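You operate a simulated robot arm through the tools that you are given. There is no shell and no other tool. Be economical: measure what you need, move in short steps, check, and stop when the job is done.

The job below is to be done with a simulated robot arm. You get a single attempt, and the scene is never put back.

Task
Rinse the dusty tall glass and pour about 150 ml of juice into it.
Fine: Rinse it under the tap till no dust shows, tip its water into the sink, stand it back and shut the tap. The juice comes from the plastic jug, which goes back to its spot. Glass and china break by a fall, a knock or a squeeze; drop, topple or crush nothing, tools too, nip no finger, spill no more than 8 ml a pour and 20 ml in all. Set down upright: tall glass, plastic jug.

It is judged by the outcome, as a careful person would: the job done as asked, and still so three seconds after it is handed in. It fails if anything else is knocked over, pushed out of place, dropped, spilled or broken.

Robot
A 6-joint arm with a two-finger parallel gripper, fixed in place. Base frame: the origin is at the foot of the arm, x ahead of it, y to its left, z up; the work surface is at about z = 0.95. Units: m, degrees, N and s.
With the tool pointing down near the work surface it reaches from about 0.36 to 0.82 m from the base axis. Its first joint turns from -166.0 to 166.0 degrees. Payload 3.91 kg.
Tool frame: the origin (TCP) lies between the finger pads and is the grasp point; the fingertips stand 0.03 m ahead of it; z points along the fingers, y is the line along which they close. The gripper opens to 0.11 m. The fingers are 0.02 m wide and 0.01 m thick; the gripper's body (0.048 by 0.112 m) begins 0.055 m behind the TCP.
Orientation is told as [roll, pitch, yaw] about the base's x, y, z axes, in that order, counted from this pose: with the fingers straight down and closing along the base's y, the tool's x points along the base's -x, its y along +y and its z along -z.

Tools
- The arm moves only by the tool servo_tool. Its argument "rows" is a list of rows, each a list of 7 numbers: the shift along the base's x, y, z in units of 50 mm (1.0 is 50 mm), then the turn, a rotation vector about the base's x, y, z in units of 8 degrees (1.0 is 8 degrees), then the gripper command, from -1 (fully open) to 1 (shut), values between in proportion. In form: [[dx, dy, dz, rx, ry, rz, gripper], ...]. A call has 1 to 12 rows; each row shifts and turns the commanded pose from where the row before left it. A call with a number of a shift or a turn outside -1 to 1 is refused whole. Rows are played at 5 a second. More than 0.05 m and 8.6 degrees between two rows, or a gripper value outside its range, and nothing of the call is played. A pose out of reach is approached as far as the arm can. The call stops where the force on the tool passes 40 N (or 10 N more than at its start, if that is more) or the arm is blocked; 0.2 s more then pass. The fingers move at their own pace (about 0.045 m/s each) and stop on an object; they squeeze with about 42 N. The grip force told is the motor's: it shows also when the fingers shut on nothing. Time passes only in rows, and 0.2 s behind the last, so rows that do not move let the fingers close. It gives the time, the measured TCP pose, the force on the tool (base axes), the opening and the grip force at its end, in the units of the frame above (readings bear some noise), with the torque about the TCP (base axes, N m) and any sound that the robot's microphone picked up, and new pictures: "views" is both (left out), scene, wrist or none.
- Cameras (640 x 400 px; columns grow to the right, rows downward): "scene" is fixed at [0.2208, -0.6494, 1.5903]; the picture's right is [0.80, -0.61, 0.00], its down [-0.38, -0.50, -0.78] and it looks along [0.47, 0.62, -0.62] (base axes); focal length 214 px, centre (320, 200). "wrist" rides on the gripper at [0.077, 0.007, -0.114] in the tool frame; the picture's right is [-0.09, 1.00, 0.00], its down [-0.80, -0.07, -0.59] and it looks along [-0.59, -0.05, 0.80] (tool axes); focal length 270 px, centre (320, 200). There is no depth. A picture from a camera that has moved, and an enlarged one, comes with that camera's place and axes in the base frame and with its lens.
- move_column(by): slides the trunk up (or, below 0, down) by that many m; the arm rides with it, the base frame stays. It gives what a move gives, with no picture.
- zoom(camera, box): a new picture of the part [left, top, right, bottom] of that camera's present view, enlarged. The clock stands still meanwhile.
- sign_off(): hands the job in; it is judged then, once.

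Work in short steps. Places have to be worked out from the pictures, the camera data and where the tool is seen: move nearer, look again, correct. Check each grasp and each placing, and mend what went wrong. You have 120 turns and 200 pictures in all, those below and enlarged ones among them. Open the gripper and draw the arm clear of the work before you hand the job in, unless the task says otherwise; then end with one line.

The tools are called after "Call:" as name(argument=value, ...) on one line, values as JSON. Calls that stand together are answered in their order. servo_tool: Moves the arm, as the interface text tells. Its arguments: {"type":"object","properties":{"rows":{"type":"array","items":{"type":"array","items":{"type":"number"}}},"views":{"type":"string","enum":["both","scene","wrist","none"]}},"required":["rows"]} The other tools are called the same way: move_column (by) slides the trunk up or down; zoom (camera, box) takes an enlarged picture of a part of a camera's view; sign_off () hands the job in.

At the start:

```text
t: 0.0
tcp_pos: [0.3587, -0.3151, 1.3797]
ee_rot: [0.0, -0.1, -0.1]
force: [0.1, -0.2, -1.1]
torque: [0.01, 0.0, 0.0]
width: 0.1098
grip_force: 0.0
trunk travel left (down, up): [-0.575, 0.035]
```

scene: 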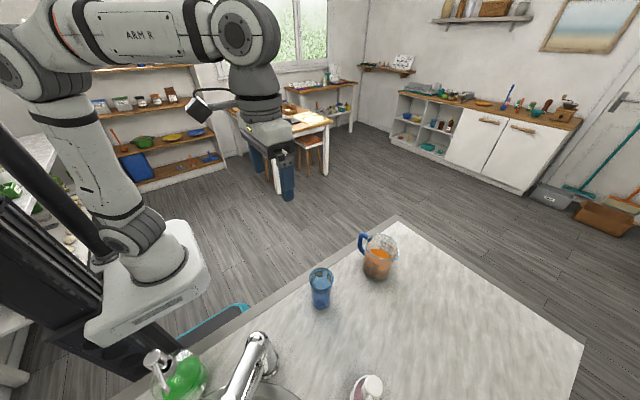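
wrist: 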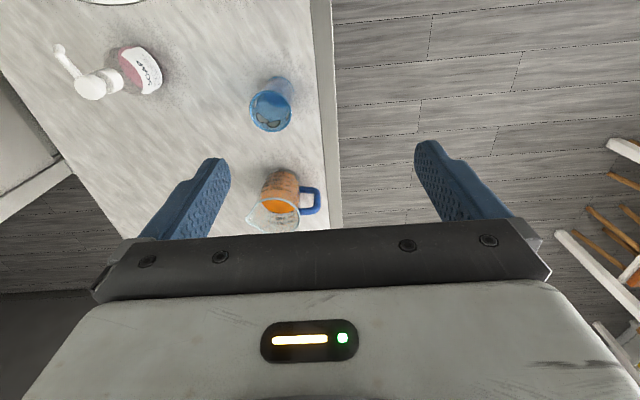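

I'll take a closer look at the glass, jug and tap in the scene view first.

Call:
zoom(camera="scene", box=[140, 300, 300, 400])

Call:
zoom(camera="scene", box=[290, 220, 430, 310])

Call:
zoom(camera="wrist", box=[20, 0, 340, 240])

```text
4.00 times, centred on (220, 350) of scene
camera zoom: at [0.2208, -0.6494, 1.5903], right [0.8, -0.61, 0.0], down [-0.38, -0.5, -0.78], along [0.47, 0.62, -0.62], focal length 858 px, centre (720, -400)
```

zoom: 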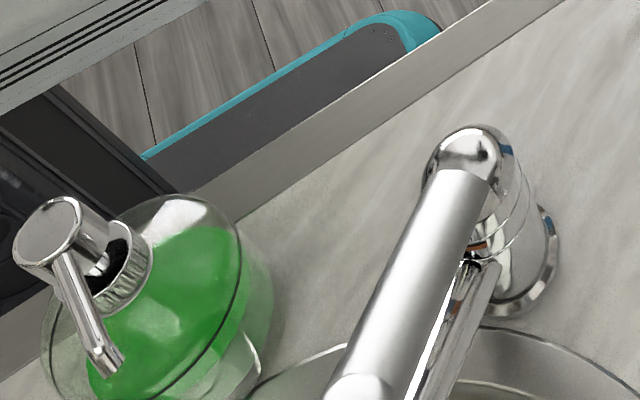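

```text
4.44 times, centred on (360, 265) of scene
camera zoom: at [0.2208, -0.6494, 1.5903], right [0.8, -0.61, 0.0], down [-0.38, -0.5, -0.78], along [0.47, 0.62, -0.62], focal length 953 px, centre (142, -89)
```

zoom: 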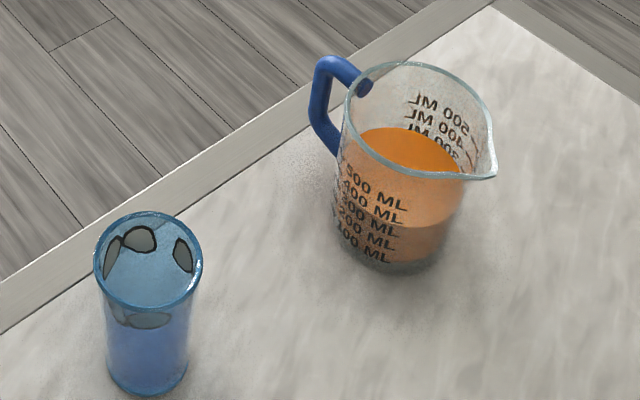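

```text
1.67 times, centred on (180, 120) of wrist
camera zoom: at [0.2807, -0.3076, 1.4952], right [0.09, 1.0, 0.0], down [0.8, -0.07, 0.59], along [0.59, -0.05, -0.8], focal length 450 px, centre (553, 333)
```

zoom: 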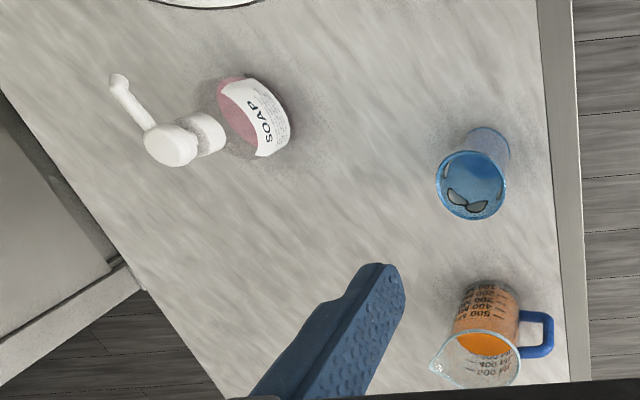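

The sink lies below the scene camera, around (0.2,-0.65). I'll turn the wrist camera to look at it along -y.

Call:
servo_tool(rows=[[-0.26, -0.06, 0.03, 0, 0, -0.94, -1], [-0.26, -0.06, 0.03, 0, 0, -0.94, -1], [-0.26, -0.06, 0.03, 0, 0, -0.94, -1], [-0.26, -0.06, 0.03, 0, 0, -0.94, -1], [-0.26, -0.06, 0.03, 0, 0, -0.94, -1], [-0.26, -0.06, 0.03, 0, 0, -0.94, -1], [-0.26, -0.06, 0.03, 0, 0, -0.94, -1], [-0.26, -0.06, 0.03, 0, 0, -0.94, -1], [-0.26, -0.06, 0.03, 0, 0, -0.94, -1], [-0.26, -0.06, 0.03, 0, 0, -0.94, -1], [-0.26, -0.06, 0.03, 0, 0, -0.94, -1], [-0.26, -0.06, 0.03, 0, 0, -0.94, -1]])

```text
t: 2.6
tcp_pos: [0.2027, -0.3515, 1.3967]
ee_rot: [0.1, -0.1, -90.4]
force: [-0.2, 0.0, 0.0]
torque: [0.0, -0.03, 0.0]
width: 0.11
grip_force: 0.1
trunk travel left (down, up): [-0.575, 0.035]
camera wrist: at [0.2086, -0.2742, 1.513], right [1.0, -0.1, 0.0], down [-0.08, -0.8, 0.59], along [-0.06, -0.59, -0.8], focal length 270 px, centre (320, 200)
```

scene: 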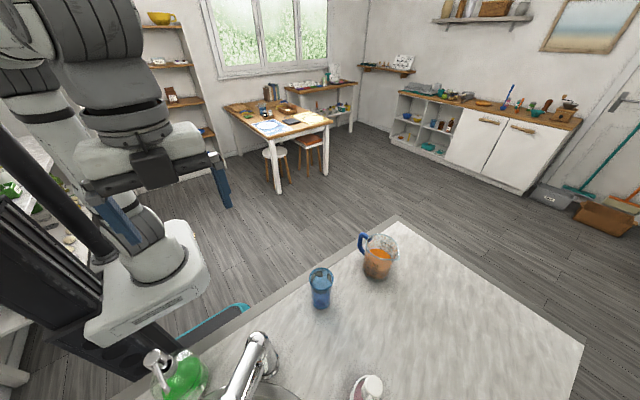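
wrist: 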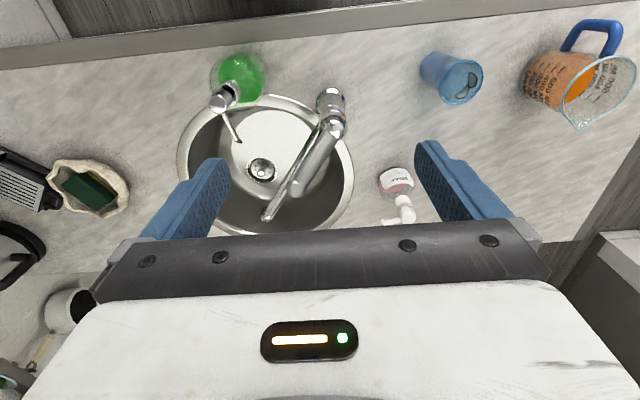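

Call:
zoom(camera="wrist", box=[160, 40, 400, 250])

Call:
zoom(camera="wrist", box=[400, 10, 640, 140])

```text
1.90 times, centred on (280, 145) of wrist
camera zoom: at [0.2086, -0.2742, 1.513], right [1.0, -0.1, 0.0], down [-0.08, -0.8, 0.59], along [-0.06, -0.59, -0.8], focal length 515 px, centre (396, 305)
```

zoom: 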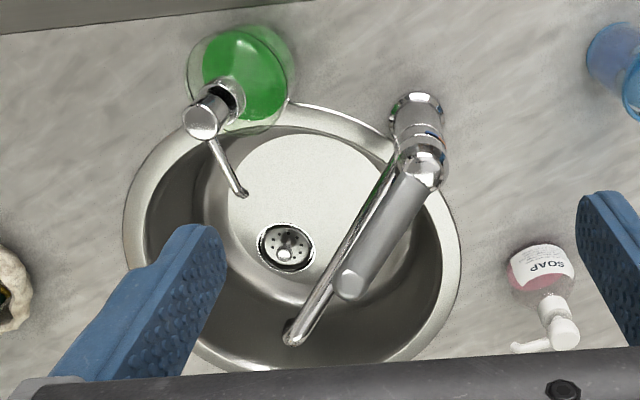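

```text
2.67 times, centred on (520, 75) of wrist
camera zoom: at [0.2086, -0.2742, 1.513], right [1.0, -0.1, 0.0], down [-0.08, -0.8, 0.59], along [-0.06, -0.59, -0.8], focal length 721 px, centre (-213, 533)
```

zoom: 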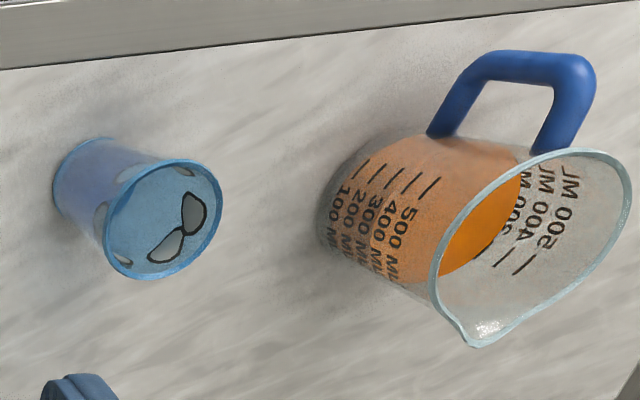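

The tap has a thick and a thin rod, and I need to know which is lever and which is spout. I'll lower and tilt the camera for a flatter look.

Call:
servo_tool(rows=[[-0.1, 0.12, -0.5, -0.6, 0, 0, -1], [-0.1, 0.12, -0.5, -0.6, 0, 0, -1], [-0.1, 0.12, -0.5, -0.6, 0, 0, -1], [-0.1, 0.12, -0.5, -0.6, 0, 0, -1], [-0.1, 0.12, -0.5, -0.6, 0, 0, -1], [-0.1, 0.12, -0.5, -0.6, 0, 0, -1], [-0.1, 0.12, -0.5, -0.6, 0, 0, -1]], views="wrist")

```text
t: 4.2
tcp_pos: [0.1665, -0.3075, 1.2215]
ee_rot: [0.2, -33.7, -90.3]
force: [-1.0, -0.7, -1.0]
torque: [0.0, 0.0, 0.03]
width: 0.1096
grip_force: 0.1
trunk travel left (down, up): [-0.575, 0.035]
camera wrist: at [0.1736, -0.1801, 1.2751], right [1.0, -0.08, 0.05], down [-0.08, -0.34, 0.94], along [-0.06, -0.94, -0.34], focal length 270 px, centre (320, 200)
```

wrist: 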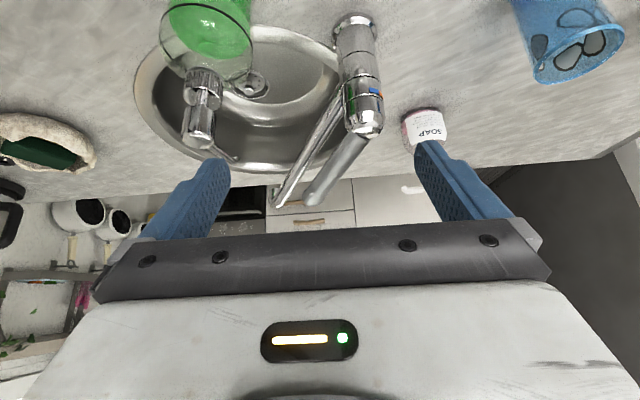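

Call:
zoom(camera="wrist", box=[240, 0, 420, 220])

```text
1.82 times, centred on (330, 110) of wrist
camera zoom: at [0.1736, -0.1801, 1.2751], right [1.0, -0.08, 0.05], down [-0.08, -0.34, 0.94], along [-0.06, -0.94, -0.34], focal length 491 px, centre (302, 364)
```

zoom: 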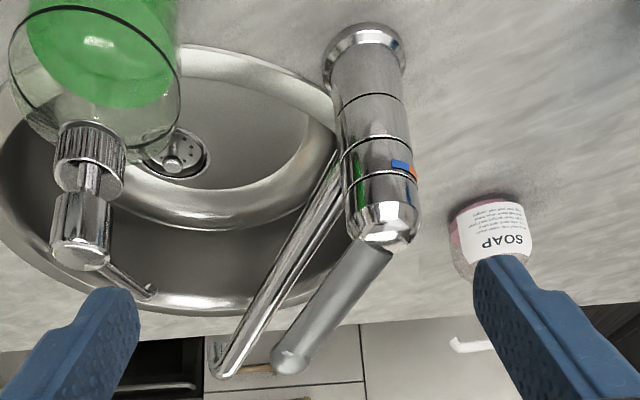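

The thick upper tube is the mixer lever (tip ≈ (0.143,-0.519,1.149)); the thin one beneath is the spout, with its outlet at ≈ (0.077,-0.585,1.127). I'll put the open gripper above the lever, with the fingers closing across it.

Call:
servo_tool(rows=[[0, -0.4, 0.4, 0.85, 0, 0, -1], [0, -0.4, 0.4, 0.85, 0, 0, -1], [0, -0.4, 0.4, 0.85, 0, 0, -1], [0, -0.4, 0.4, 0.85, 0, 0, -1], [0, -0.4, 0.4, 0.82, 0, 0, -1], [-0.05, -0.34, 0, 0, 0, -0.92, -1], [-0.05, -0.34, 0, 0, 0, -0.92, -1], [-0.05, -0.34, 0, 0, 0, -0.92, -1], [-0.05, -0.34, 0, 0, 0, -0.92, -1], [-0.05, -0.34, 0, 0, 0, -0.92, -1], [-0.05, -0.34, 0, 0, 0, -0.92, -1]])

```text
t: 6.6
tcp_pos: [0.1501, -0.5105, 1.3222]
ee_rot: [-0.2, 0.2, -134.7]
force: [0.5, 0.1, -0.8]
torque: [0.03, 0.01, 0.02]
width: 0.11
grip_force: 0.1
trunk travel left (down, up): [-0.575, 0.035]
camera wrist: at [0.209, -0.46, 1.4395], right [0.65, -0.76, 0.0], down [-0.61, -0.52, 0.59], along [-0.45, -0.38, -0.81], focal length 270 px, centre (320, 200)
```

scene: 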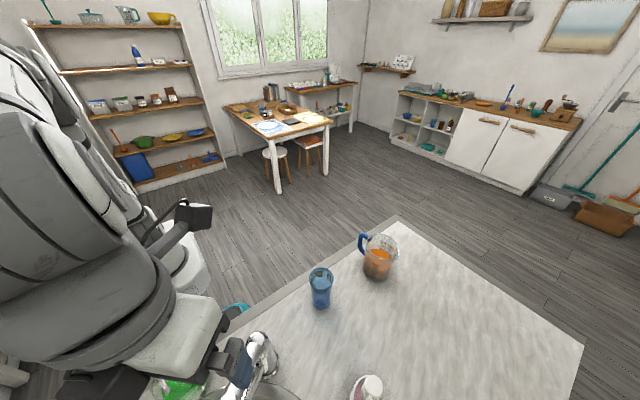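
wrist: 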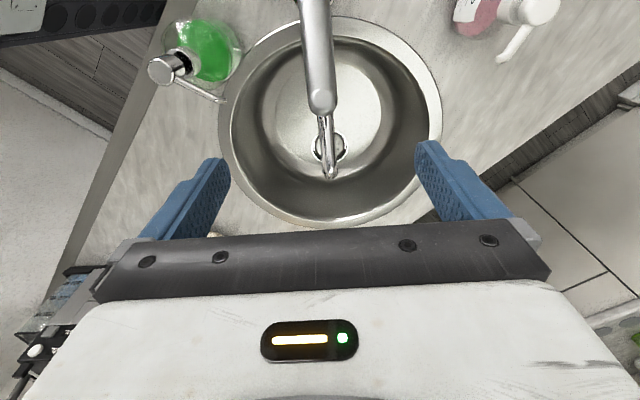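

The lever is centred between the fingers. I'll lower the gripper over its tip.

Call:
servo_tool(rows=[[0, 0, -0.6, 0, 0, 0, -1], [0, 0, -0.6, 0, 0, 0, -1], [0, 0, -0.6, 0, 0, 0, -1], [0, 0, -0.6, 0, 0, 0, -0.5], [0, 0, -0.5, 0, 0, 0, -0.2], [0, 0, -0.4, 0, 0, 0, 0]])

```text
t: 8.0
tcp_pos: [0.1525, -0.5119, 1.1601]
ee_rot: [0.0, 0.2, -134.5]
force: [1.1, 1.1, -0.1]
torque: [-0.03, 0.03, 0.02]
width: 0.055
grip_force: 0.1
trunk travel left (down, up): [-0.575, 0.035]
camera wrist: at [0.2104, -0.4609, 1.2759], right [0.65, -0.76, 0.0], down [-0.61, -0.52, 0.59], along [-0.45, -0.38, -0.81], focal length 270 px, centre (320, 200)
```

scene: 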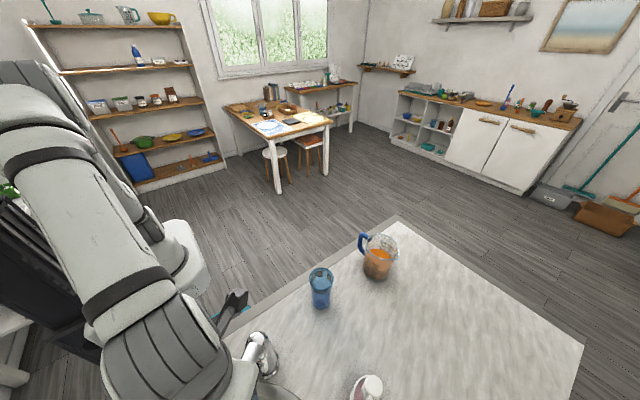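
wrist: 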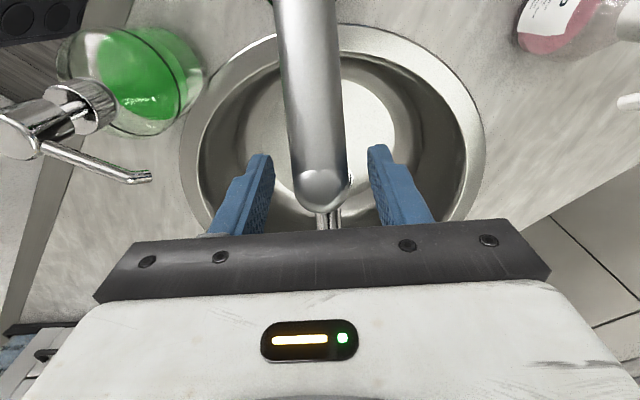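

The lever lies between the fingers, so I'll close on it.

Call:
servo_tool(rows=[[0, 0, -0.2, 0, 0, 0, 0.3], [0, 0, 0, 0, 0, 0, 0.6], [0, 0, 0, 0, 0, 0, 0.8], [0, 0, 0, 0, 0, 0, 0.8]], views="wrist")

```text
t: 9.0
tcp_pos: [0.151, -0.511, 1.1495]
ee_rot: [-0.1, 0.2, -134.4]
force: [-2.7, 4.0, -5.3]
torque: [-0.16, 0.33, 0.32]
width: 0.0294
grip_force: 45.8
trunk travel left (down, up): [-0.575, 0.035]
camera wrist: at [0.2098, -0.4602, 1.2655], right [0.65, -0.76, 0.0], down [-0.61, -0.52, 0.59], along [-0.45, -0.38, -0.81], focal length 270 px, centre (320, 200)
```

wrist: 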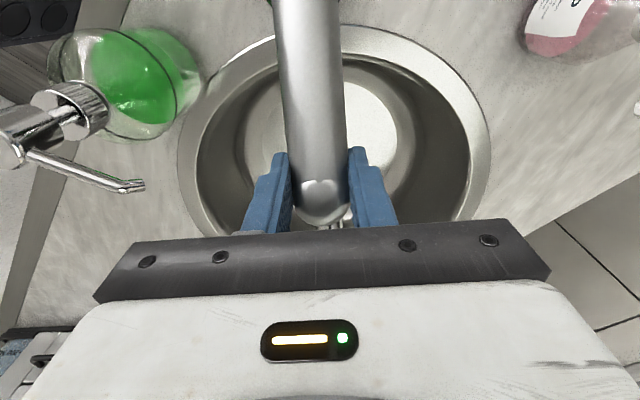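

I have the lever gripped at 0.029 m. I'll lift it along its arc in small steps.

Call:
servo_tool(rows=[[0.06, 0.06, 0.13, 0, 0, 0, 0.8], [0.06, 0.06, 0.13, 0, 0, 0, 0.8], [0.07, 0.07, 0.13, 0, 0, 0, 0.8]], views="wrist")

```text
t: 9.8
tcp_pos: [0.1604, -0.5024, 1.1686]
ee_rot: [0.0, 0.3, -134.5]
force: [-12.9, 2.8, -8.0]
torque: [-0.47, 1.19, 0.87]
width: 0.0294
grip_force: 45.4
trunk travel left (down, up): [-0.575, 0.035]
camera wrist: at [0.2194, -0.4511, 1.2844], right [0.65, -0.76, 0.0], down [-0.61, -0.52, 0.59], along [-0.45, -0.38, -0.81], focal length 270 px, centre (320, 200)
```

wrist: 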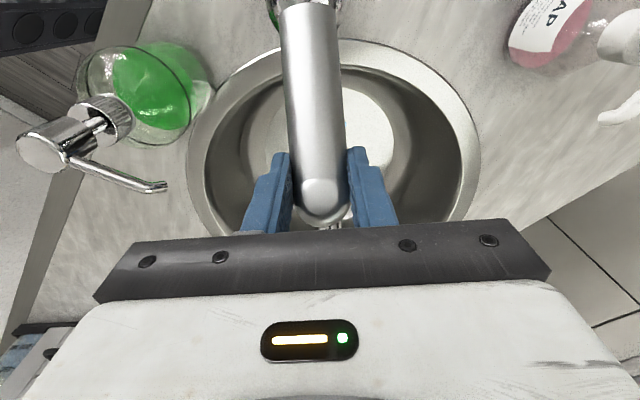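

The lever is coming up but I hear no water yet, so I'll lift it further.

Call:
servo_tool(rows=[[0.07, 0.08, 0.12, 0, 0, 0, 0.8], [0.07, 0.08, 0.12, 0, 0, 0, 0.8], [0.08, 0.08, 0.12, 0, 0, 0, 0.8]], views="wrist")

```text
t: 10.6
tcp_pos: [0.1719, -0.4904, 1.1844]
ee_rot: [-0.1, 0.3, -134.4]
force: [-10.7, 5.6, -11.9]
torque: [-0.42, 1.12, 0.69]
width: 0.0297
grip_force: 44.6
trunk travel left (down, up): [-0.575, 0.035]
camera wrist: at [0.2302, -0.4398, 1.3012], right [0.65, -0.76, 0.0], down [-0.61, -0.52, 0.59], along [-0.45, -0.38, -0.81], focal length 270 px, centre (320, 200)
```

wrist: 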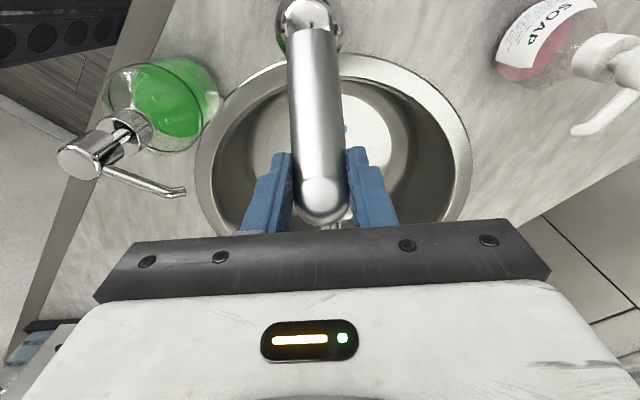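

A bluish spot shows beside the lever; I'll zoom in to see whether it's water.

Call:
zoom(camera="wrist", box=[260, 60, 420, 240])

```text
2.22 times, centred on (340, 150) of wrist
camera zoom: at [0.2302, -0.4398, 1.3012], right [0.65, -0.76, 0.0], down [-0.61, -0.52, 0.59], along [-0.45, -0.38, -0.81], focal length 601 px, centre (276, 311)
```

zoom: 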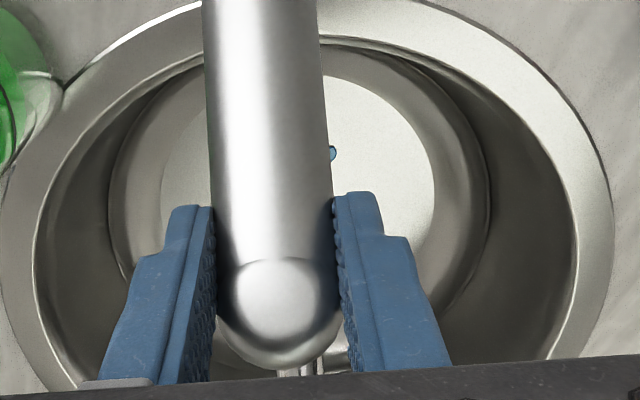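

That looks like water reaching the drain. I'll release and back straight up to check.

Call:
servo_tool(rows=[[0, 0, 0, 0, 0, 0, 0.2], [0, 0, 0, 0, 0, 0, -0.2], [0, 0, 0.3, 0, 0, 0, -0.4], [0, 0, 0.8, 0, 0, 0, -1], [0, 0, 0.8, 0, 0, 0, -1], [0, 0, 0.8, 0, 0, 0, -1]])

```text
t: 12.0
tcp_pos: [0.1714, -0.4913, 1.3199]
ee_rot: [0.0, 0.3, -134.5]
force: [-0.5, -0.5, 0.8]
torque: [0.03, -0.01, -0.01]
width: 0.1101
grip_force: 0.0
trunk travel left (down, up): [-0.575, 0.035]
camera wrist: at [0.2293, -0.44, 1.4359], right [0.65, -0.76, 0.0], down [-0.61, -0.52, 0.59], along [-0.45, -0.38, -0.81], focal length 270 px, centre (320, 200)
```

scene: 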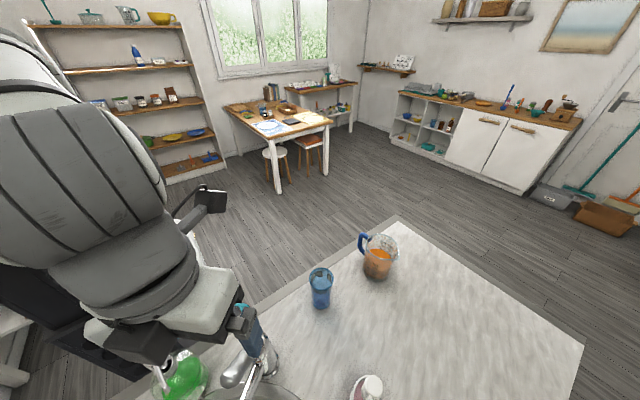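
wrist: 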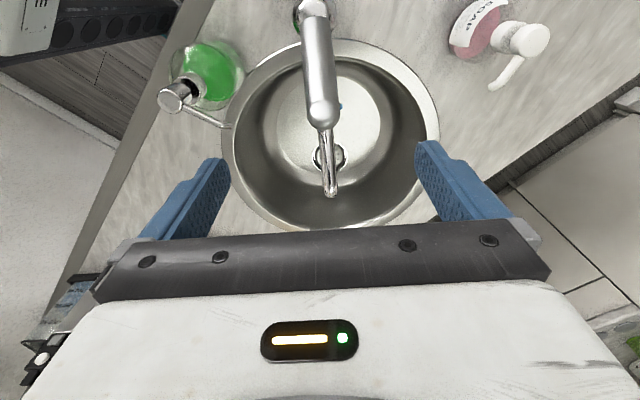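

Call:
zoom(camera="wrist", box=[270, 40, 400, 220])

Call:
zoom(camera="scene", box=[190, 300, 320, 400])

```text
2.22 times, centred on (335, 130) of wrist
camera zoom: at [0.2293, -0.44, 1.4359], right [0.65, -0.76, 0.0], down [-0.61, -0.52, 0.59], along [-0.45, -0.38, -0.81], focal length 601 px, centre (287, 356)
```

zoom: 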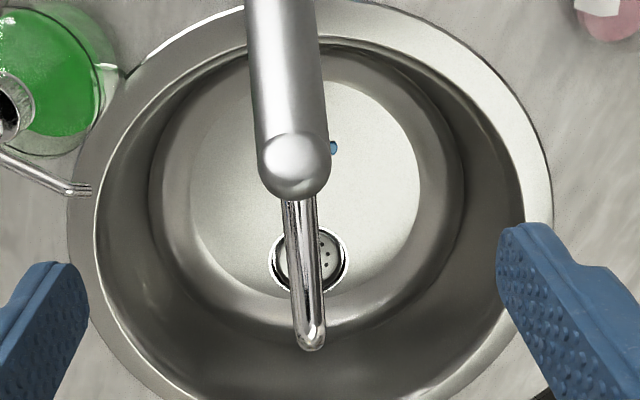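

```text
4.00 times, centred on (255, 350) of scene
camera zoom: at [0.2208, -0.6494, 1.5903], right [0.8, -0.61, 0.0], down [-0.38, -0.5, -0.78], along [0.47, 0.62, -0.62], focal length 858 px, centre (580, -400)
```

zoom: 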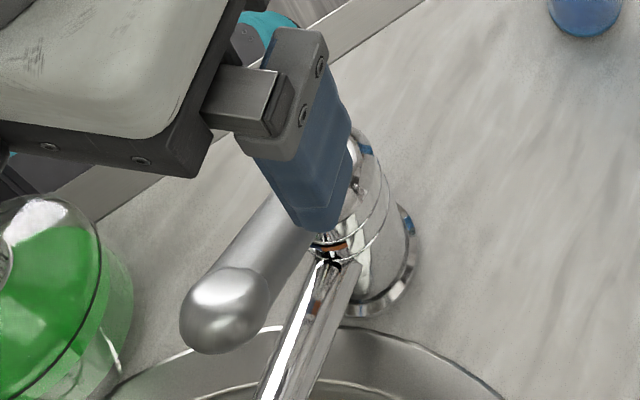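

The lever stays raised. Next I'll turn to face the glass at (0.408,-0.408), staying high, and get a side view of the stream on the way.

Call:
servo_tool(rows=[[0.32, 0.24, 0, 0, 0, 1, -1], [0.32, 0.24, 0, 0, 0, 1, -1], [0.32, 0.24, 0, 0, 0, 1, -1], [0.32, 0.24, 0, 0, 0, 1, -1], [0.32, 0.24, 0, 0, 0, 1, -1], [0.32, 0.24, 0, 0, 0, 1, -1], [0.32, 0.24, 0, 0, 0, 1, -1], [0.32, 0.24, 0, 0, 0, 1, -1], [0.32, 0.24, 0, 0, 0, 1, -1], [0.32, 0.24, 0, 0, 0, 1, -1], [0.32, 0.24, 0, 0, 0, 1, -1]])

```text
t: 14.4
tcp_pos: [0.3487, -0.3579, 1.3192]
ee_rot: [-0.1, 0.2, -46.2]
force: [-0.1, 0.2, -0.2]
torque: [0.0, 0.03, 0.0]
width: 0.11
grip_force: 0.3
trunk travel left (down, up): [-0.575, 0.035]
camera wrist: at [0.3008, -0.2965, 1.4358], right [0.78, 0.62, 0.0], down [0.5, -0.63, 0.59], along [0.37, -0.46, -0.81], focal length 270 px, centre (320, 200)
```

scene: 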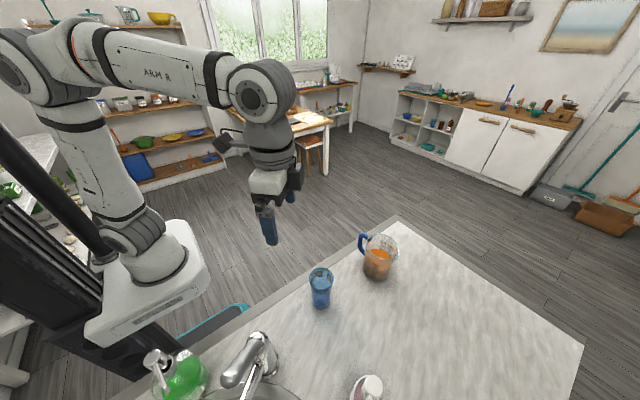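
wrist: 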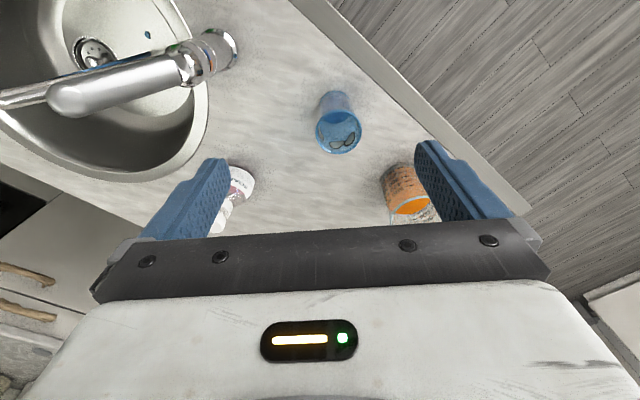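

Call:
zoom(camera="wrist", box=[0, 0, 260, 180])

Call:
zoom(camera="wrist", box=[290, 70, 450, 230])

```text
2.22 times, centred on (130, 90) of wrist
camera zoom: at [0.3008, -0.2965, 1.4358], right [0.78, 0.62, 0.0], down [0.5, -0.63, 0.59], along [0.37, -0.46, -0.81], focal length 601 px, centre (742, 444)
```

zoom: 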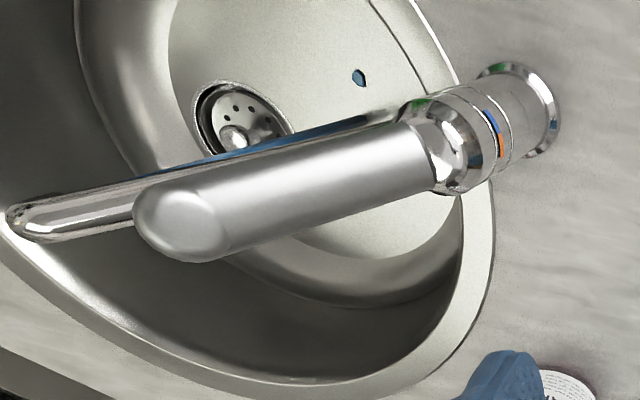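

```text
2.50 times, centred on (370, 150) of wrist
camera zoom: at [0.3008, -0.2965, 1.4358], right [0.78, 0.62, 0.0], down [0.5, -0.63, 0.59], along [0.37, -0.46, -0.81], focal length 676 px, centre (195, 325)
```

zoom: 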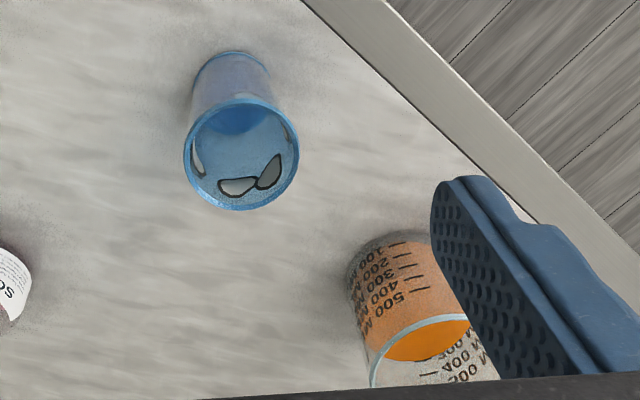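

A thin blue line along the spout's far edge is the stream, so the water is running. The glass is at about (0.41,-0.395). I'll tilt the tool towards horizontal (65°), pointing at the glass.

Call:
servo_tool(rows=[[-0.033, 0.089, -0.36, -0.652, -0.625, 0, -1], [-0.033, 0.089, -0.36, -0.652, -0.625, 0, -1], [-0.033, 0.089, -0.36, -0.652, -0.625, 0, -1], [-0.033, 0.089, -0.36, -0.652, -0.625, 0, -1], [-0.033, 0.089, -0.36, -0.652, -0.625, 0, -1], [-0.033, 0.089, -0.36, -0.652, -0.625, 0, -1], [-0.033, 0.089, -0.36, -0.652, -0.625, 0, -1], [-0.033, 0.089, -0.36, -0.652, -0.625, 0, -1], [-0.033, 0.089, -0.36, -0.652, -0.625, 0, -1]])

```text
t: 16.4
tcp_pos: [0.3506, -0.3123, 1.191]
ee_rot: [6.0, -49.6, -46.5]
force: [0.4, 1.0, 0.2]
torque: [0.02, 0.01, 0.02]
width: 0.1101
grip_force: 0.0
out of reach, approached as far as the arm can: row 7, 8, 9
trunk travel left (down, up): [-0.575, 0.035]
camera wrist: at [0.2523, -0.2143, 1.2075], right [0.7, 0.7, 0.13], down [-0.04, -0.15, 0.99], along [0.71, -0.7, -0.07], focal length 270 px, centre (320, 200)
```

scene: 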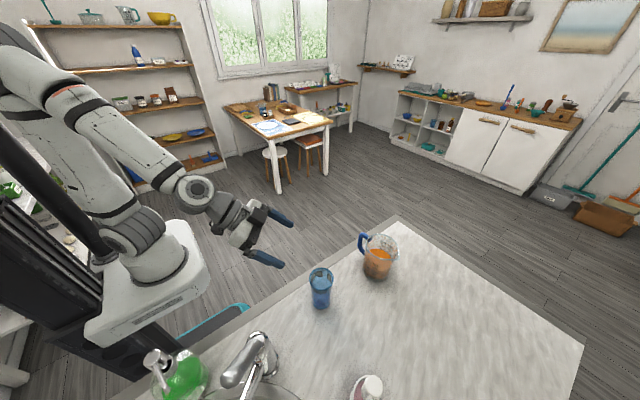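
wrist: 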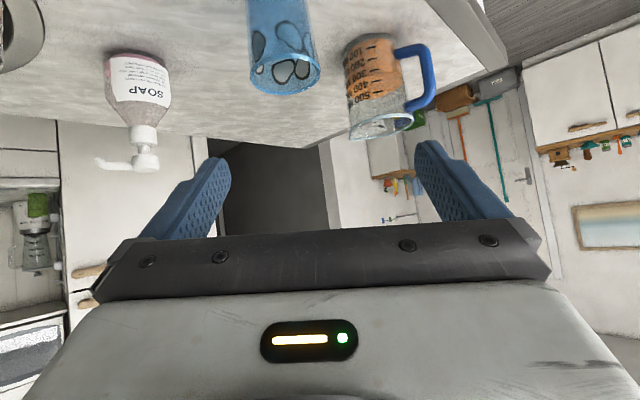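

The arm hit a limit at about 50° tilt this close in. I'll move outward above the glass, where a flatter tilt should be reachable, then descend from above.

Call:
servo_tool(rows=[[0.27, -0.39, 0.05, 0, 0, 0, -1], [0.27, -0.39, 0.05, 0, 0, 0, -1], [0.27, -0.39, 0.05, 0, 0, 0, -1], [0.27, -0.39, 0.05, 0, 0, 0, -1], [0, 0, 0, 0, 0, 0, -1]])

```text
t: 17.6
tcp_pos: [0.4043, -0.3902, 1.2031]
ee_rot: [6.0, -49.6, -46.5]
force: [-0.5, -0.6, -0.4]
torque: [0.0, 0.01, 0.02]
width: 0.1099
grip_force: 0.1
trunk travel left (down, up): [-0.575, 0.035]
camera wrist: at [0.3062, -0.2929, 1.2196], right [0.7, 0.7, 0.13], down [-0.04, -0.15, 0.99], along [0.71, -0.7, -0.07], focal length 270 px, centre (320, 200)
```

scene: 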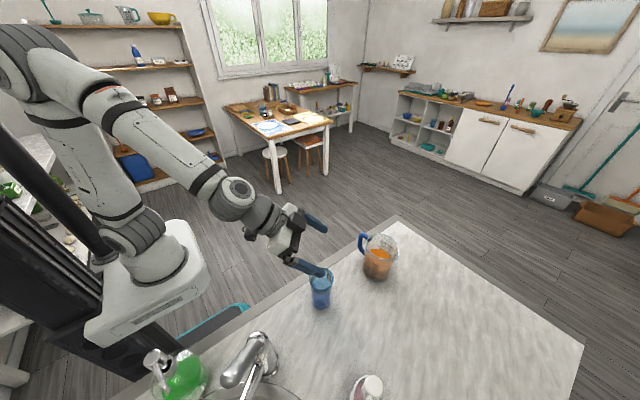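
wrist: 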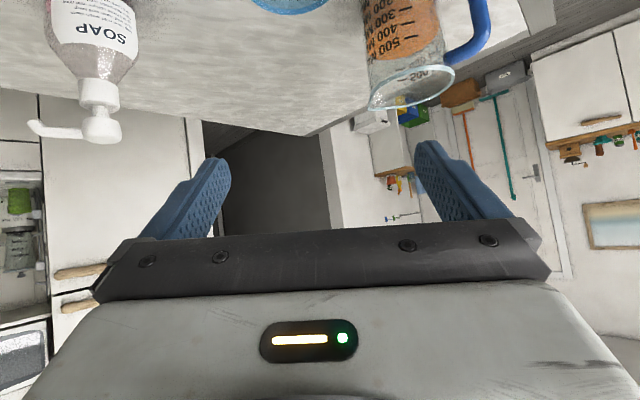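

The tool is now above the glass with a small roll error. I'll correct the roll and tilt a little flatter.

Call:
servo_tool(rows=[[0, 0, 0, -0.706, -0.38, -0.31, -1], [0, 0, 0, -0.706, -0.38, -0.31, -1], [0, 0, 0, 0, 0, 0, -1]], views="none")

```text
t: 18.4
tcp_pos: [0.4095, -0.386, 1.2028]
ee_rot: [4.6, -57.1, -47.1]
force: [-0.1, 0.4, 0.2]
torque: [-0.01, -0.01, -0.03]
width: 0.1101
grip_force: 0.1
out of reach, approached as far as the arm can: row 1
trunk travel left (down, up): [-0.575, 0.035]
```

The tilt is limited by how steep the forearm is. Lowering the trunk should flatten the forearm, so I'll raise the TCP first and then lower the trunk by the same order.

Call:
servo_tool(rows=[[-0.15, 0.15, 0.8, 0, 0, 0, -1], [-0.15, 0.15, 0.8, 0, 0, 0, -1], [0, 0, 0.8, 0, 0, 0, -1], [0, 0, 0.8, 0, 0, 0, -1]], views="none")

Call:
move_column(by=-0.15)

```text
t: 19.4
tcp_pos: [0.3923, -0.3697, 1.3634]
ee_rot: [6.5, -59.4, -50.6]
force: [-1.9, -2.0, -0.6]
torque: [-0.04, -0.02, 0.17]
width: 0.11
grip_force: 0.1
trunk travel left (down, up): [-0.575, 0.035]
```

```text
t: 21.1
tcp_pos: [0.3906, -0.3727, 1.2133]
ee_rot: [2.6, -59.1, -46.8]
force: [0.0, -0.5, -0.4]
torque: [0.04, -0.01, -0.03]
width: 0.1099
grip_force: 0.1
trunk travel left (down, up): [-0.425, 0.185]
```

Call:
servo_tool(rows=[[0, 0, 0, -0.46, -0.33, -0.14, -1], [0, 0, 0, -0.46, -0.33, -0.14, -1], [0, 0, 0, 0, 0, 0, -1]])

```text
t: 21.9
tcp_pos: [0.3922, -0.3695, 1.213]
ee_rot: [0.6, -66.6, -46.6]
force: [0.1, -0.3, 0.5]
torque: [-0.02, -0.01, 0.0]
width: 0.1098
grip_force: 0.1
trunk travel left (down, up): [-0.425, 0.185]
camera wrist: at [0.3029, -0.2676, 1.1883], right [0.74, 0.67, 0.09], down [-0.21, 0.11, 0.97], along [0.64, -0.74, 0.22], focal length 270 px, centre (320, 200)
```

scene: 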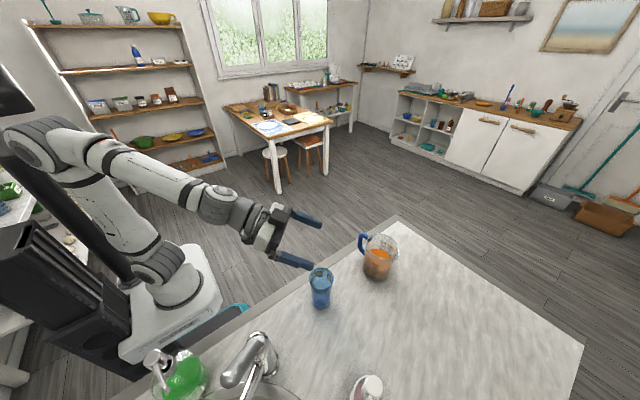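
wrist: 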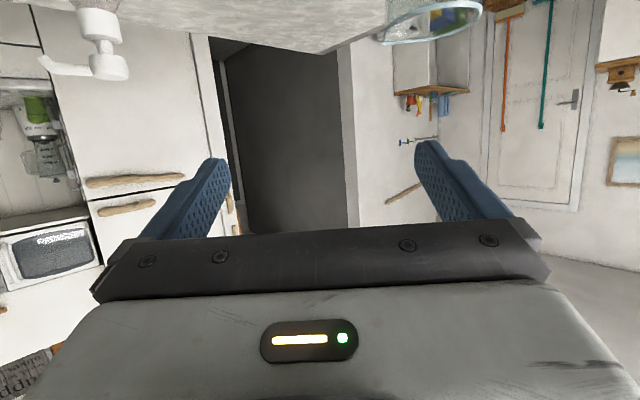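

Tilt is now 67° with no roll. I'll back off to a standoff and descend to grasp height so the wrist camera can see the glass between the fingers.

Call:
servo_tool(rows=[[-0.5, 0.48, -0.2, 0, 0, 0, -1], [-0.5, 0.48, -0.6, 0, 0, 0, -1], [0, 0, -0.9, 0, 0, 0, -1], [0, 0, -0.9, 0, 0, 0, -1], [0, 0, -0.7, 0, 0, 0, -1]])

```text
t: 23.1
tcp_pos: [0.3418, -0.3539, 1.054]
ee_rot: [0.2, -68.0, -46.5]
force: [-0.2, 0.8, -0.6]
torque: [0.03, 0.01, 0.0]
width: 0.1099
grip_force: 0.1
out of reach, approached as far as the arm can: row 1, 4, 5
trunk travel left (down, up): [-0.425, 0.185]
camera wrist: at [0.2531, -0.2516, 1.0267], right [0.74, 0.66, 0.08], down [-0.23, 0.13, 0.96], along [0.63, -0.74, 0.25], focal length 270 px, centre (320, 200)
```

scene: 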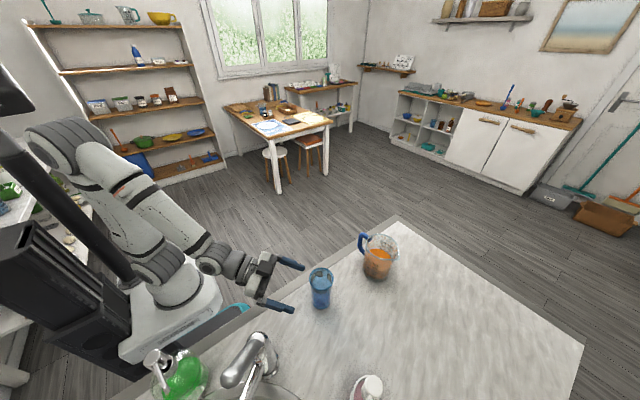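
wrist: 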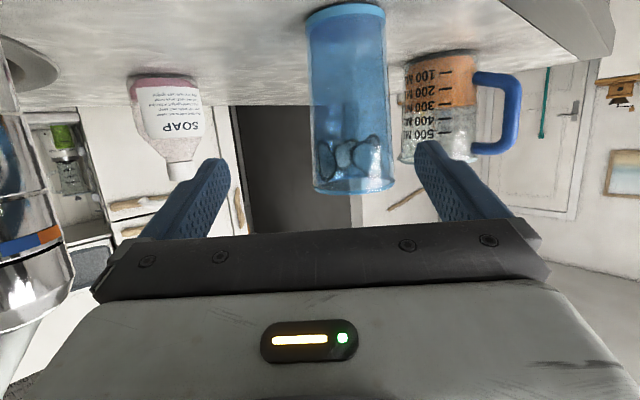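

The glass sits about 23 mm to the right of the tool line, 80 mm ahead. I'll shift sideways, then move forward around it.

Call:
servo_tool(rows=[[0.24, 0.09, -0.05, 0, 0, 0, -1], [0.24, 0.09, -0.05, 0, 0, 0, -1], [0.298, -0.314, -0.05, 0, 0, 0, -1], [0.298, -0.314, -0.05, 0, 0, 0, -1]])

```text
t: 24.1
tcp_pos: [0.3673, -0.3923, 1.0504]
ee_rot: [0.2, -68.1, -46.5]
force: [0.7, -0.1, 0.2]
torque: [-0.02, -0.03, 0.01]
width: 0.1098
grip_force: 0.0
out of reach, approached as far as the arm can: row 1, 2, 3, 4
trunk travel left (down, up): [-0.425, 0.185]
camera wrist: at [0.2788, -0.2885, 1.0233], right [0.74, 0.66, 0.08], down [-0.23, 0.13, 0.96], along [0.63, -0.74, 0.25], focal length 270 px, centre (320, 200)
```

scene: 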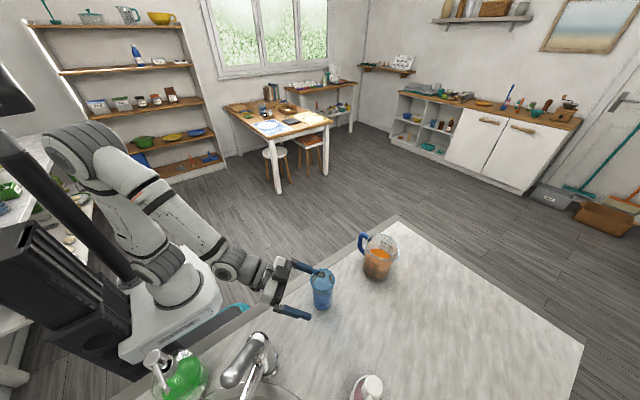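
wrist: 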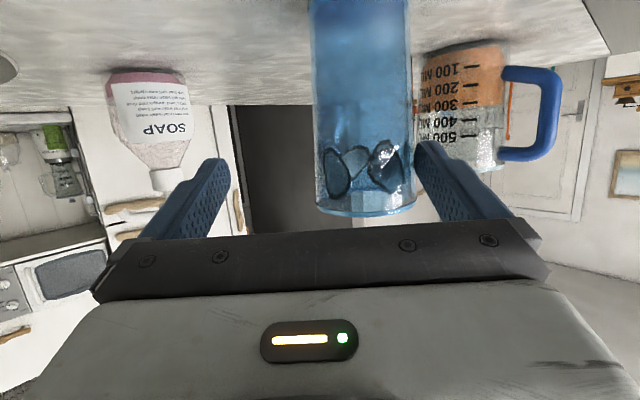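

The sideways shift was out of reach because the arm is too folded. I'll back off, rise, and lower the trunk further so that the shoulder–wrist distance grows.

Call:
servo_tool(rows=[[-0.25, 0.38, 0, 0, 0, 0, -1], [-0.1, 0.15, 0.3, 0, 0, 0, -1], [0, 0, 0.8, 0, 0, 0, -1], [0, 0, 0.8, 0, 0, 0, -1], [0, 0, 0.8, 0, 0, 0, -1], [0, 0, 0.8, 0, 0, 0, -1]])

```text
t: 25.6
tcp_pos: [0.3513, -0.3661, 1.2298]
ee_rot: [1.0, -68.3, -47.8]
force: [0.3, -0.4, -0.1]
torque: [-0.01, -0.02, 0.02]
width: 0.11
grip_force: 0.0
trunk travel left (down, up): [-0.425, 0.185]
camera wrist: at [0.2638, -0.2622, 1.2011], right [0.75, 0.66, 0.09], down [-0.23, 0.14, 0.96], along [0.62, -0.74, 0.25], focal length 270 px, centre (320, 200)
```

scene: 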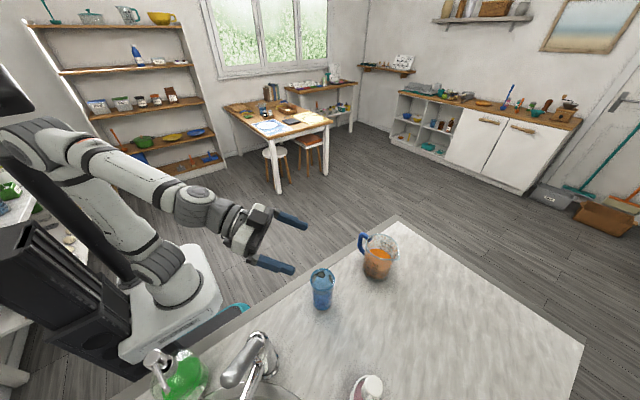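
wrist: 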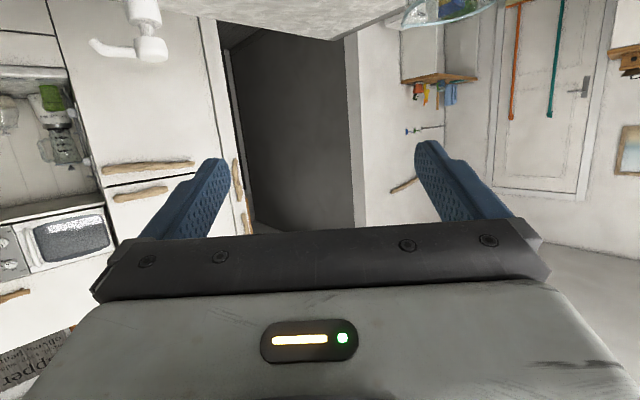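

Call:
move_column(by=-0.15)

Call:
zoom(camera="scene", box=[290, 220, 430, 310])

```text
t: 27.3
tcp_pos: [0.3506, -0.3655, 1.0767]
ee_rot: [-0.2, -68.3, -46.5]
force: [-0.4, -0.5, 0.2]
torque: [0.02, 0.01, 0.01]
width: 0.1099
grip_force: 0.1
trunk travel left (down, up): [-0.275, 0.335]
```

```text
4.44 times, centred on (360, 265) of scene
camera zoom: at [0.2208, -0.6494, 1.5903], right [0.8, -0.61, 0.0], down [-0.38, -0.5, -0.78], along [0.47, 0.62, -0.62], focal length 953 px, centre (142, -89)
```

zoom: 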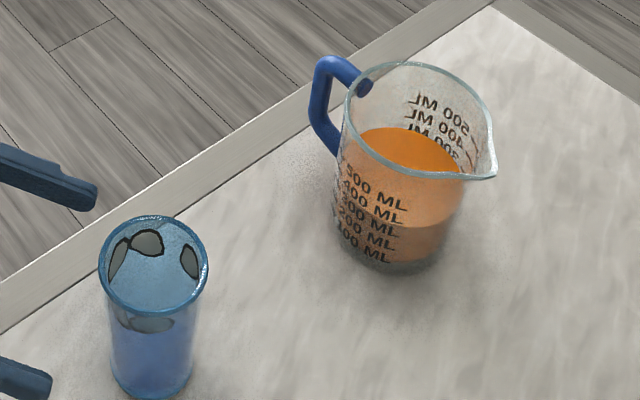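

The glass only shifted about 3 mm. I'll try the sideways shift again from here.

Call:
servo_tool(rows=[[-0.2, 0.2, 0, 0, 0, 0, -1], [-0.1, 0.25, 0, 0, 0, 0, -1], [0.2, 0.25, -0.3, 0, 0, 0, -1], [0, 0, -0.3, 0, 0, 0, -1]], views="wrist")

```text
t: 28.3
tcp_pos: [0.3484, -0.3304, 1.0474]
ee_rot: [-0.3, -68.1, -46.4]
force: [-0.3, 0.4, 0.3]
torque: [0.0, -0.01, -0.02]
width: 0.1099
grip_force: 0.0
trunk travel left (down, up): [-0.275, 0.335]
camera wrist: at [0.2598, -0.2272, 1.02], right [0.75, 0.66, 0.08], down [-0.22, 0.14, 0.96], along [0.63, -0.74, 0.25], focal length 270 px, centre (320, 200)
```

wrist: 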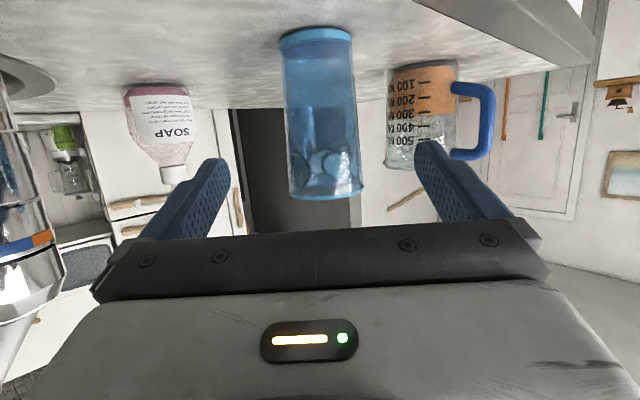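

The glass is now centred between the fingers, about 94 mm ahead. Moving forward 88 mm.

Call:
servo_tool(rows=[[0.303, -0.318, 0, 0, 0, 0, -1], [0.303, -0.318, 0, 0, 0, 0, -1], [0.303, -0.318, 0, 0, 0, 0, -1], [0.303, -0.318, 0, 0, 0, 0, -1]])

```text
t: 29.3
tcp_pos: [0.4069, -0.3943, 1.0499]
ee_rot: [-0.3, -68.2, -46.6]
force: [-0.3, 0.7, 0.0]
torque: [0.01, -0.03, -0.02]
width: 0.1103
grip_force: 0.1
trunk travel left (down, up): [-0.275, 0.335]
camera wrist: at [0.3199, -0.2909, 1.0216], right [0.75, 0.66, 0.08], down [-0.22, 0.14, 0.96], along [0.63, -0.74, 0.25], focal length 270 px, centre (320, 200)
```

scene: 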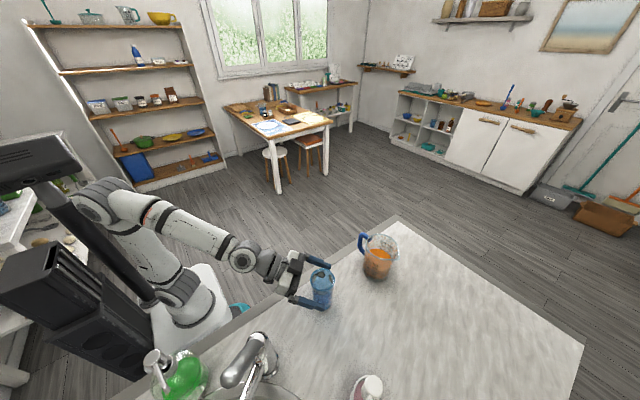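
wrist: 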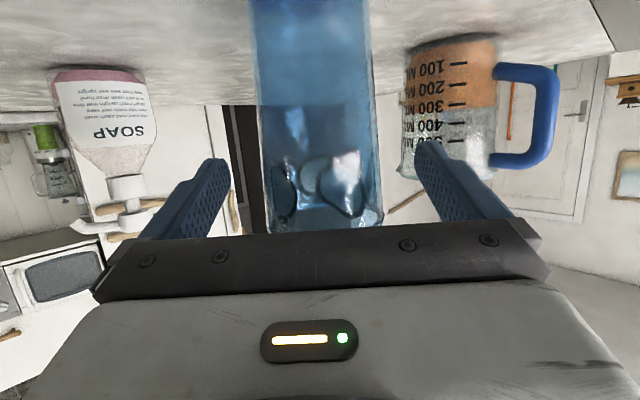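

The glass is between the pads. I'll close gently to around its diameter.

Call:
servo_tool(rows=[[0, 0, 0, 0, 0, 0, -0.4], [0, 0, 0, 0, 0, 0, -0.2], [0, 0, 0, 0, 0, 0, -0.12], [0, 0, 0, 0, 0, 0, -0.1], [0, 0, 0, 0, 0, 0, -0.1]], views="wrist")

```text
t: 30.5
tcp_pos: [0.4079, -0.3952, 1.0493]
ee_rot: [-0.2, -68.3, -46.6]
force: [1.0, -0.5, -0.3]
torque: [-0.1, -0.07, 0.03]
width: 0.0637
grip_force: 42.5
trunk travel left (down, up): [-0.275, 0.335]
camera wrist: at [0.3197, -0.2907, 1.0218], right [0.75, 0.66, 0.08], down [-0.23, 0.14, 0.96], along [0.63, -0.74, 0.25], focal length 270 px, centre (320, 200)
```

wrist: 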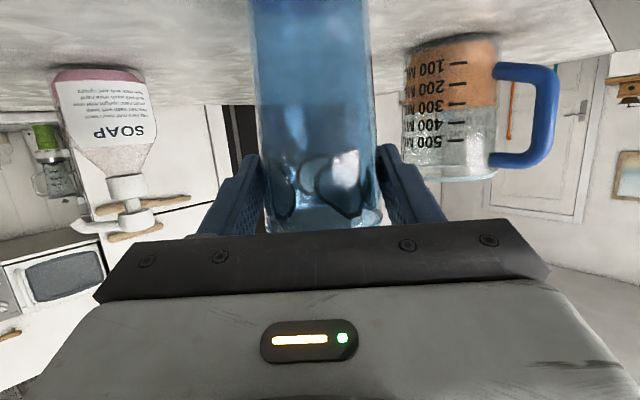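

Glass gripped (0.064 m, no sound). I'll lift it straight up to clear the tap.

Call:
servo_tool(rows=[[0, 0, 0.3, 0, 0, 0, -0.1], [0, 0, 0.6, 0, 0, 0, -0.1], [0, 0, 0.9, 0, 0, 0, -0.1], [0, 0, 0.9, 0, 0, 0, -0.1], [0, 0, 0.9, 0, 0, 0, -0.1], [0, 0, 0.9, 0, 0, 0, -0.1], [0, 0, 0.9, 0, 0, 0, -0.1], [0, 0, 0.5, 0, 0, 0, -0.1]])

```text
t: 32.3
tcp_pos: [0.4099, -0.3951, 1.3283]
ee_rot: [-0.2, -68.1, -46.5]
force: [0.1, -0.1, -1.7]
torque: [0.0, 0.01, 0.03]
width: 0.0635
grip_force: 41.9
out of reach, approached as far as the arm can: row 2
trunk travel left (down, up): [-0.275, 0.335]
camera wrist: at [0.3221, -0.2917, 1.3011], right [0.75, 0.66, 0.08], down [-0.22, 0.14, 0.97], along [0.63, -0.74, 0.25], focal length 270 px, centre (320, 200)
```

scene: 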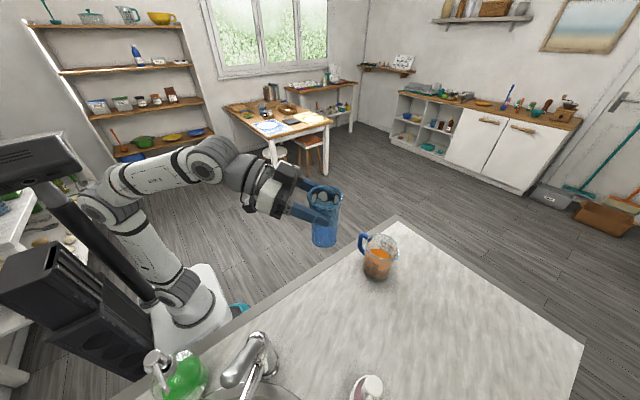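
wrist: 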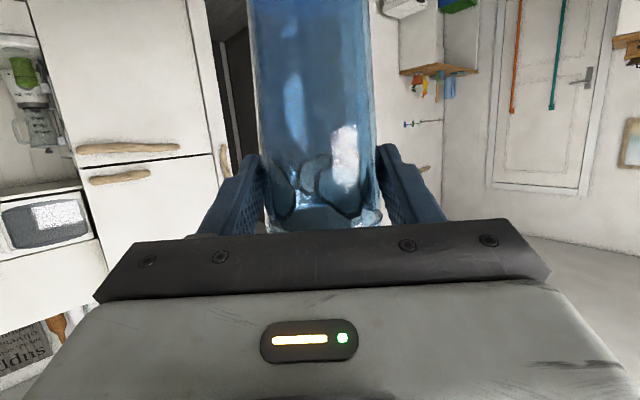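

Held well. Now carrying it over the tap to the far side of the spout, above the basin.

Call:
servo_tool(rows=[[-0.5, -0.28, 0.3, 0, 0, 0, -0.1], [-0.85, -0.28, 0.2, 0, 0, 0, -0.1], [-0.85, -0.28, 0, 0, 0, 0, -0.1], [-0.85, -0.28, 0, 0, 0, 0, -0.1], [-0.85, -0.28, 0, 0, 0, 0, -0.1], [-0.85, -0.28, 0, 0, 0, 0, -0.1], [-0.85, -0.28, 0, 0, 0, 0, -0.1], [-0.85, -0.28, 0, 0, 0, 0, -0.1], [-0.85, -0.28, 0, 0, 0, 0, -0.1], [-0.4, 0, 0, 0, 0, 0, -0.1]])

```text
t: 34.5
tcp_pos: [0.0212, -0.5196, 1.3489]
ee_rot: [-0.2, -68.2, -46.5]
force: [0.4, 0.2, -3.3]
torque: [-0.03, 0.06, 0.02]
width: 0.0634
grip_force: 41.9
trunk travel left (down, up): [-0.275, 0.335]
camera wrist: at [-0.0658, -0.416, 1.3221], right [0.75, 0.66, 0.08], down [-0.23, 0.14, 0.96], along [0.63, -0.74, 0.25], focal length 270 px, centre (320, 200)
```

scene: 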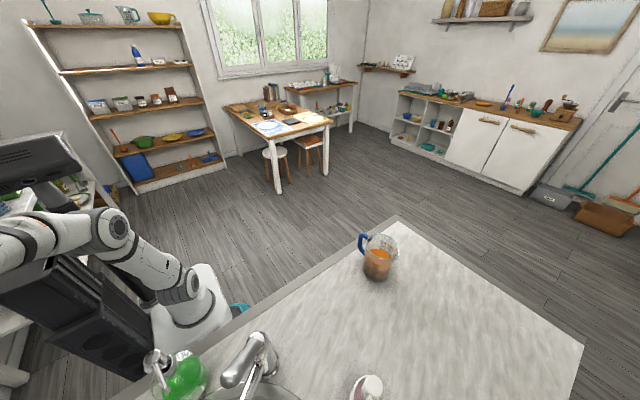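
wrist: 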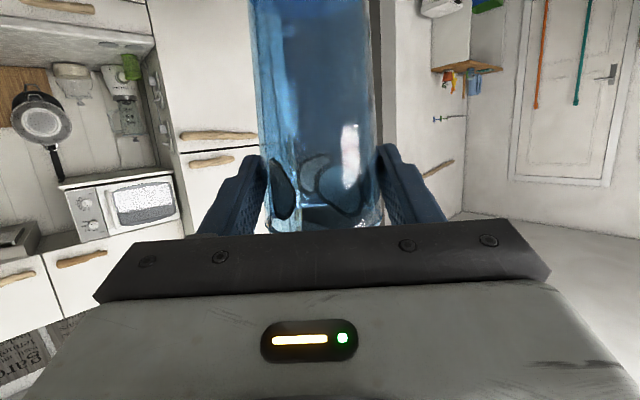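

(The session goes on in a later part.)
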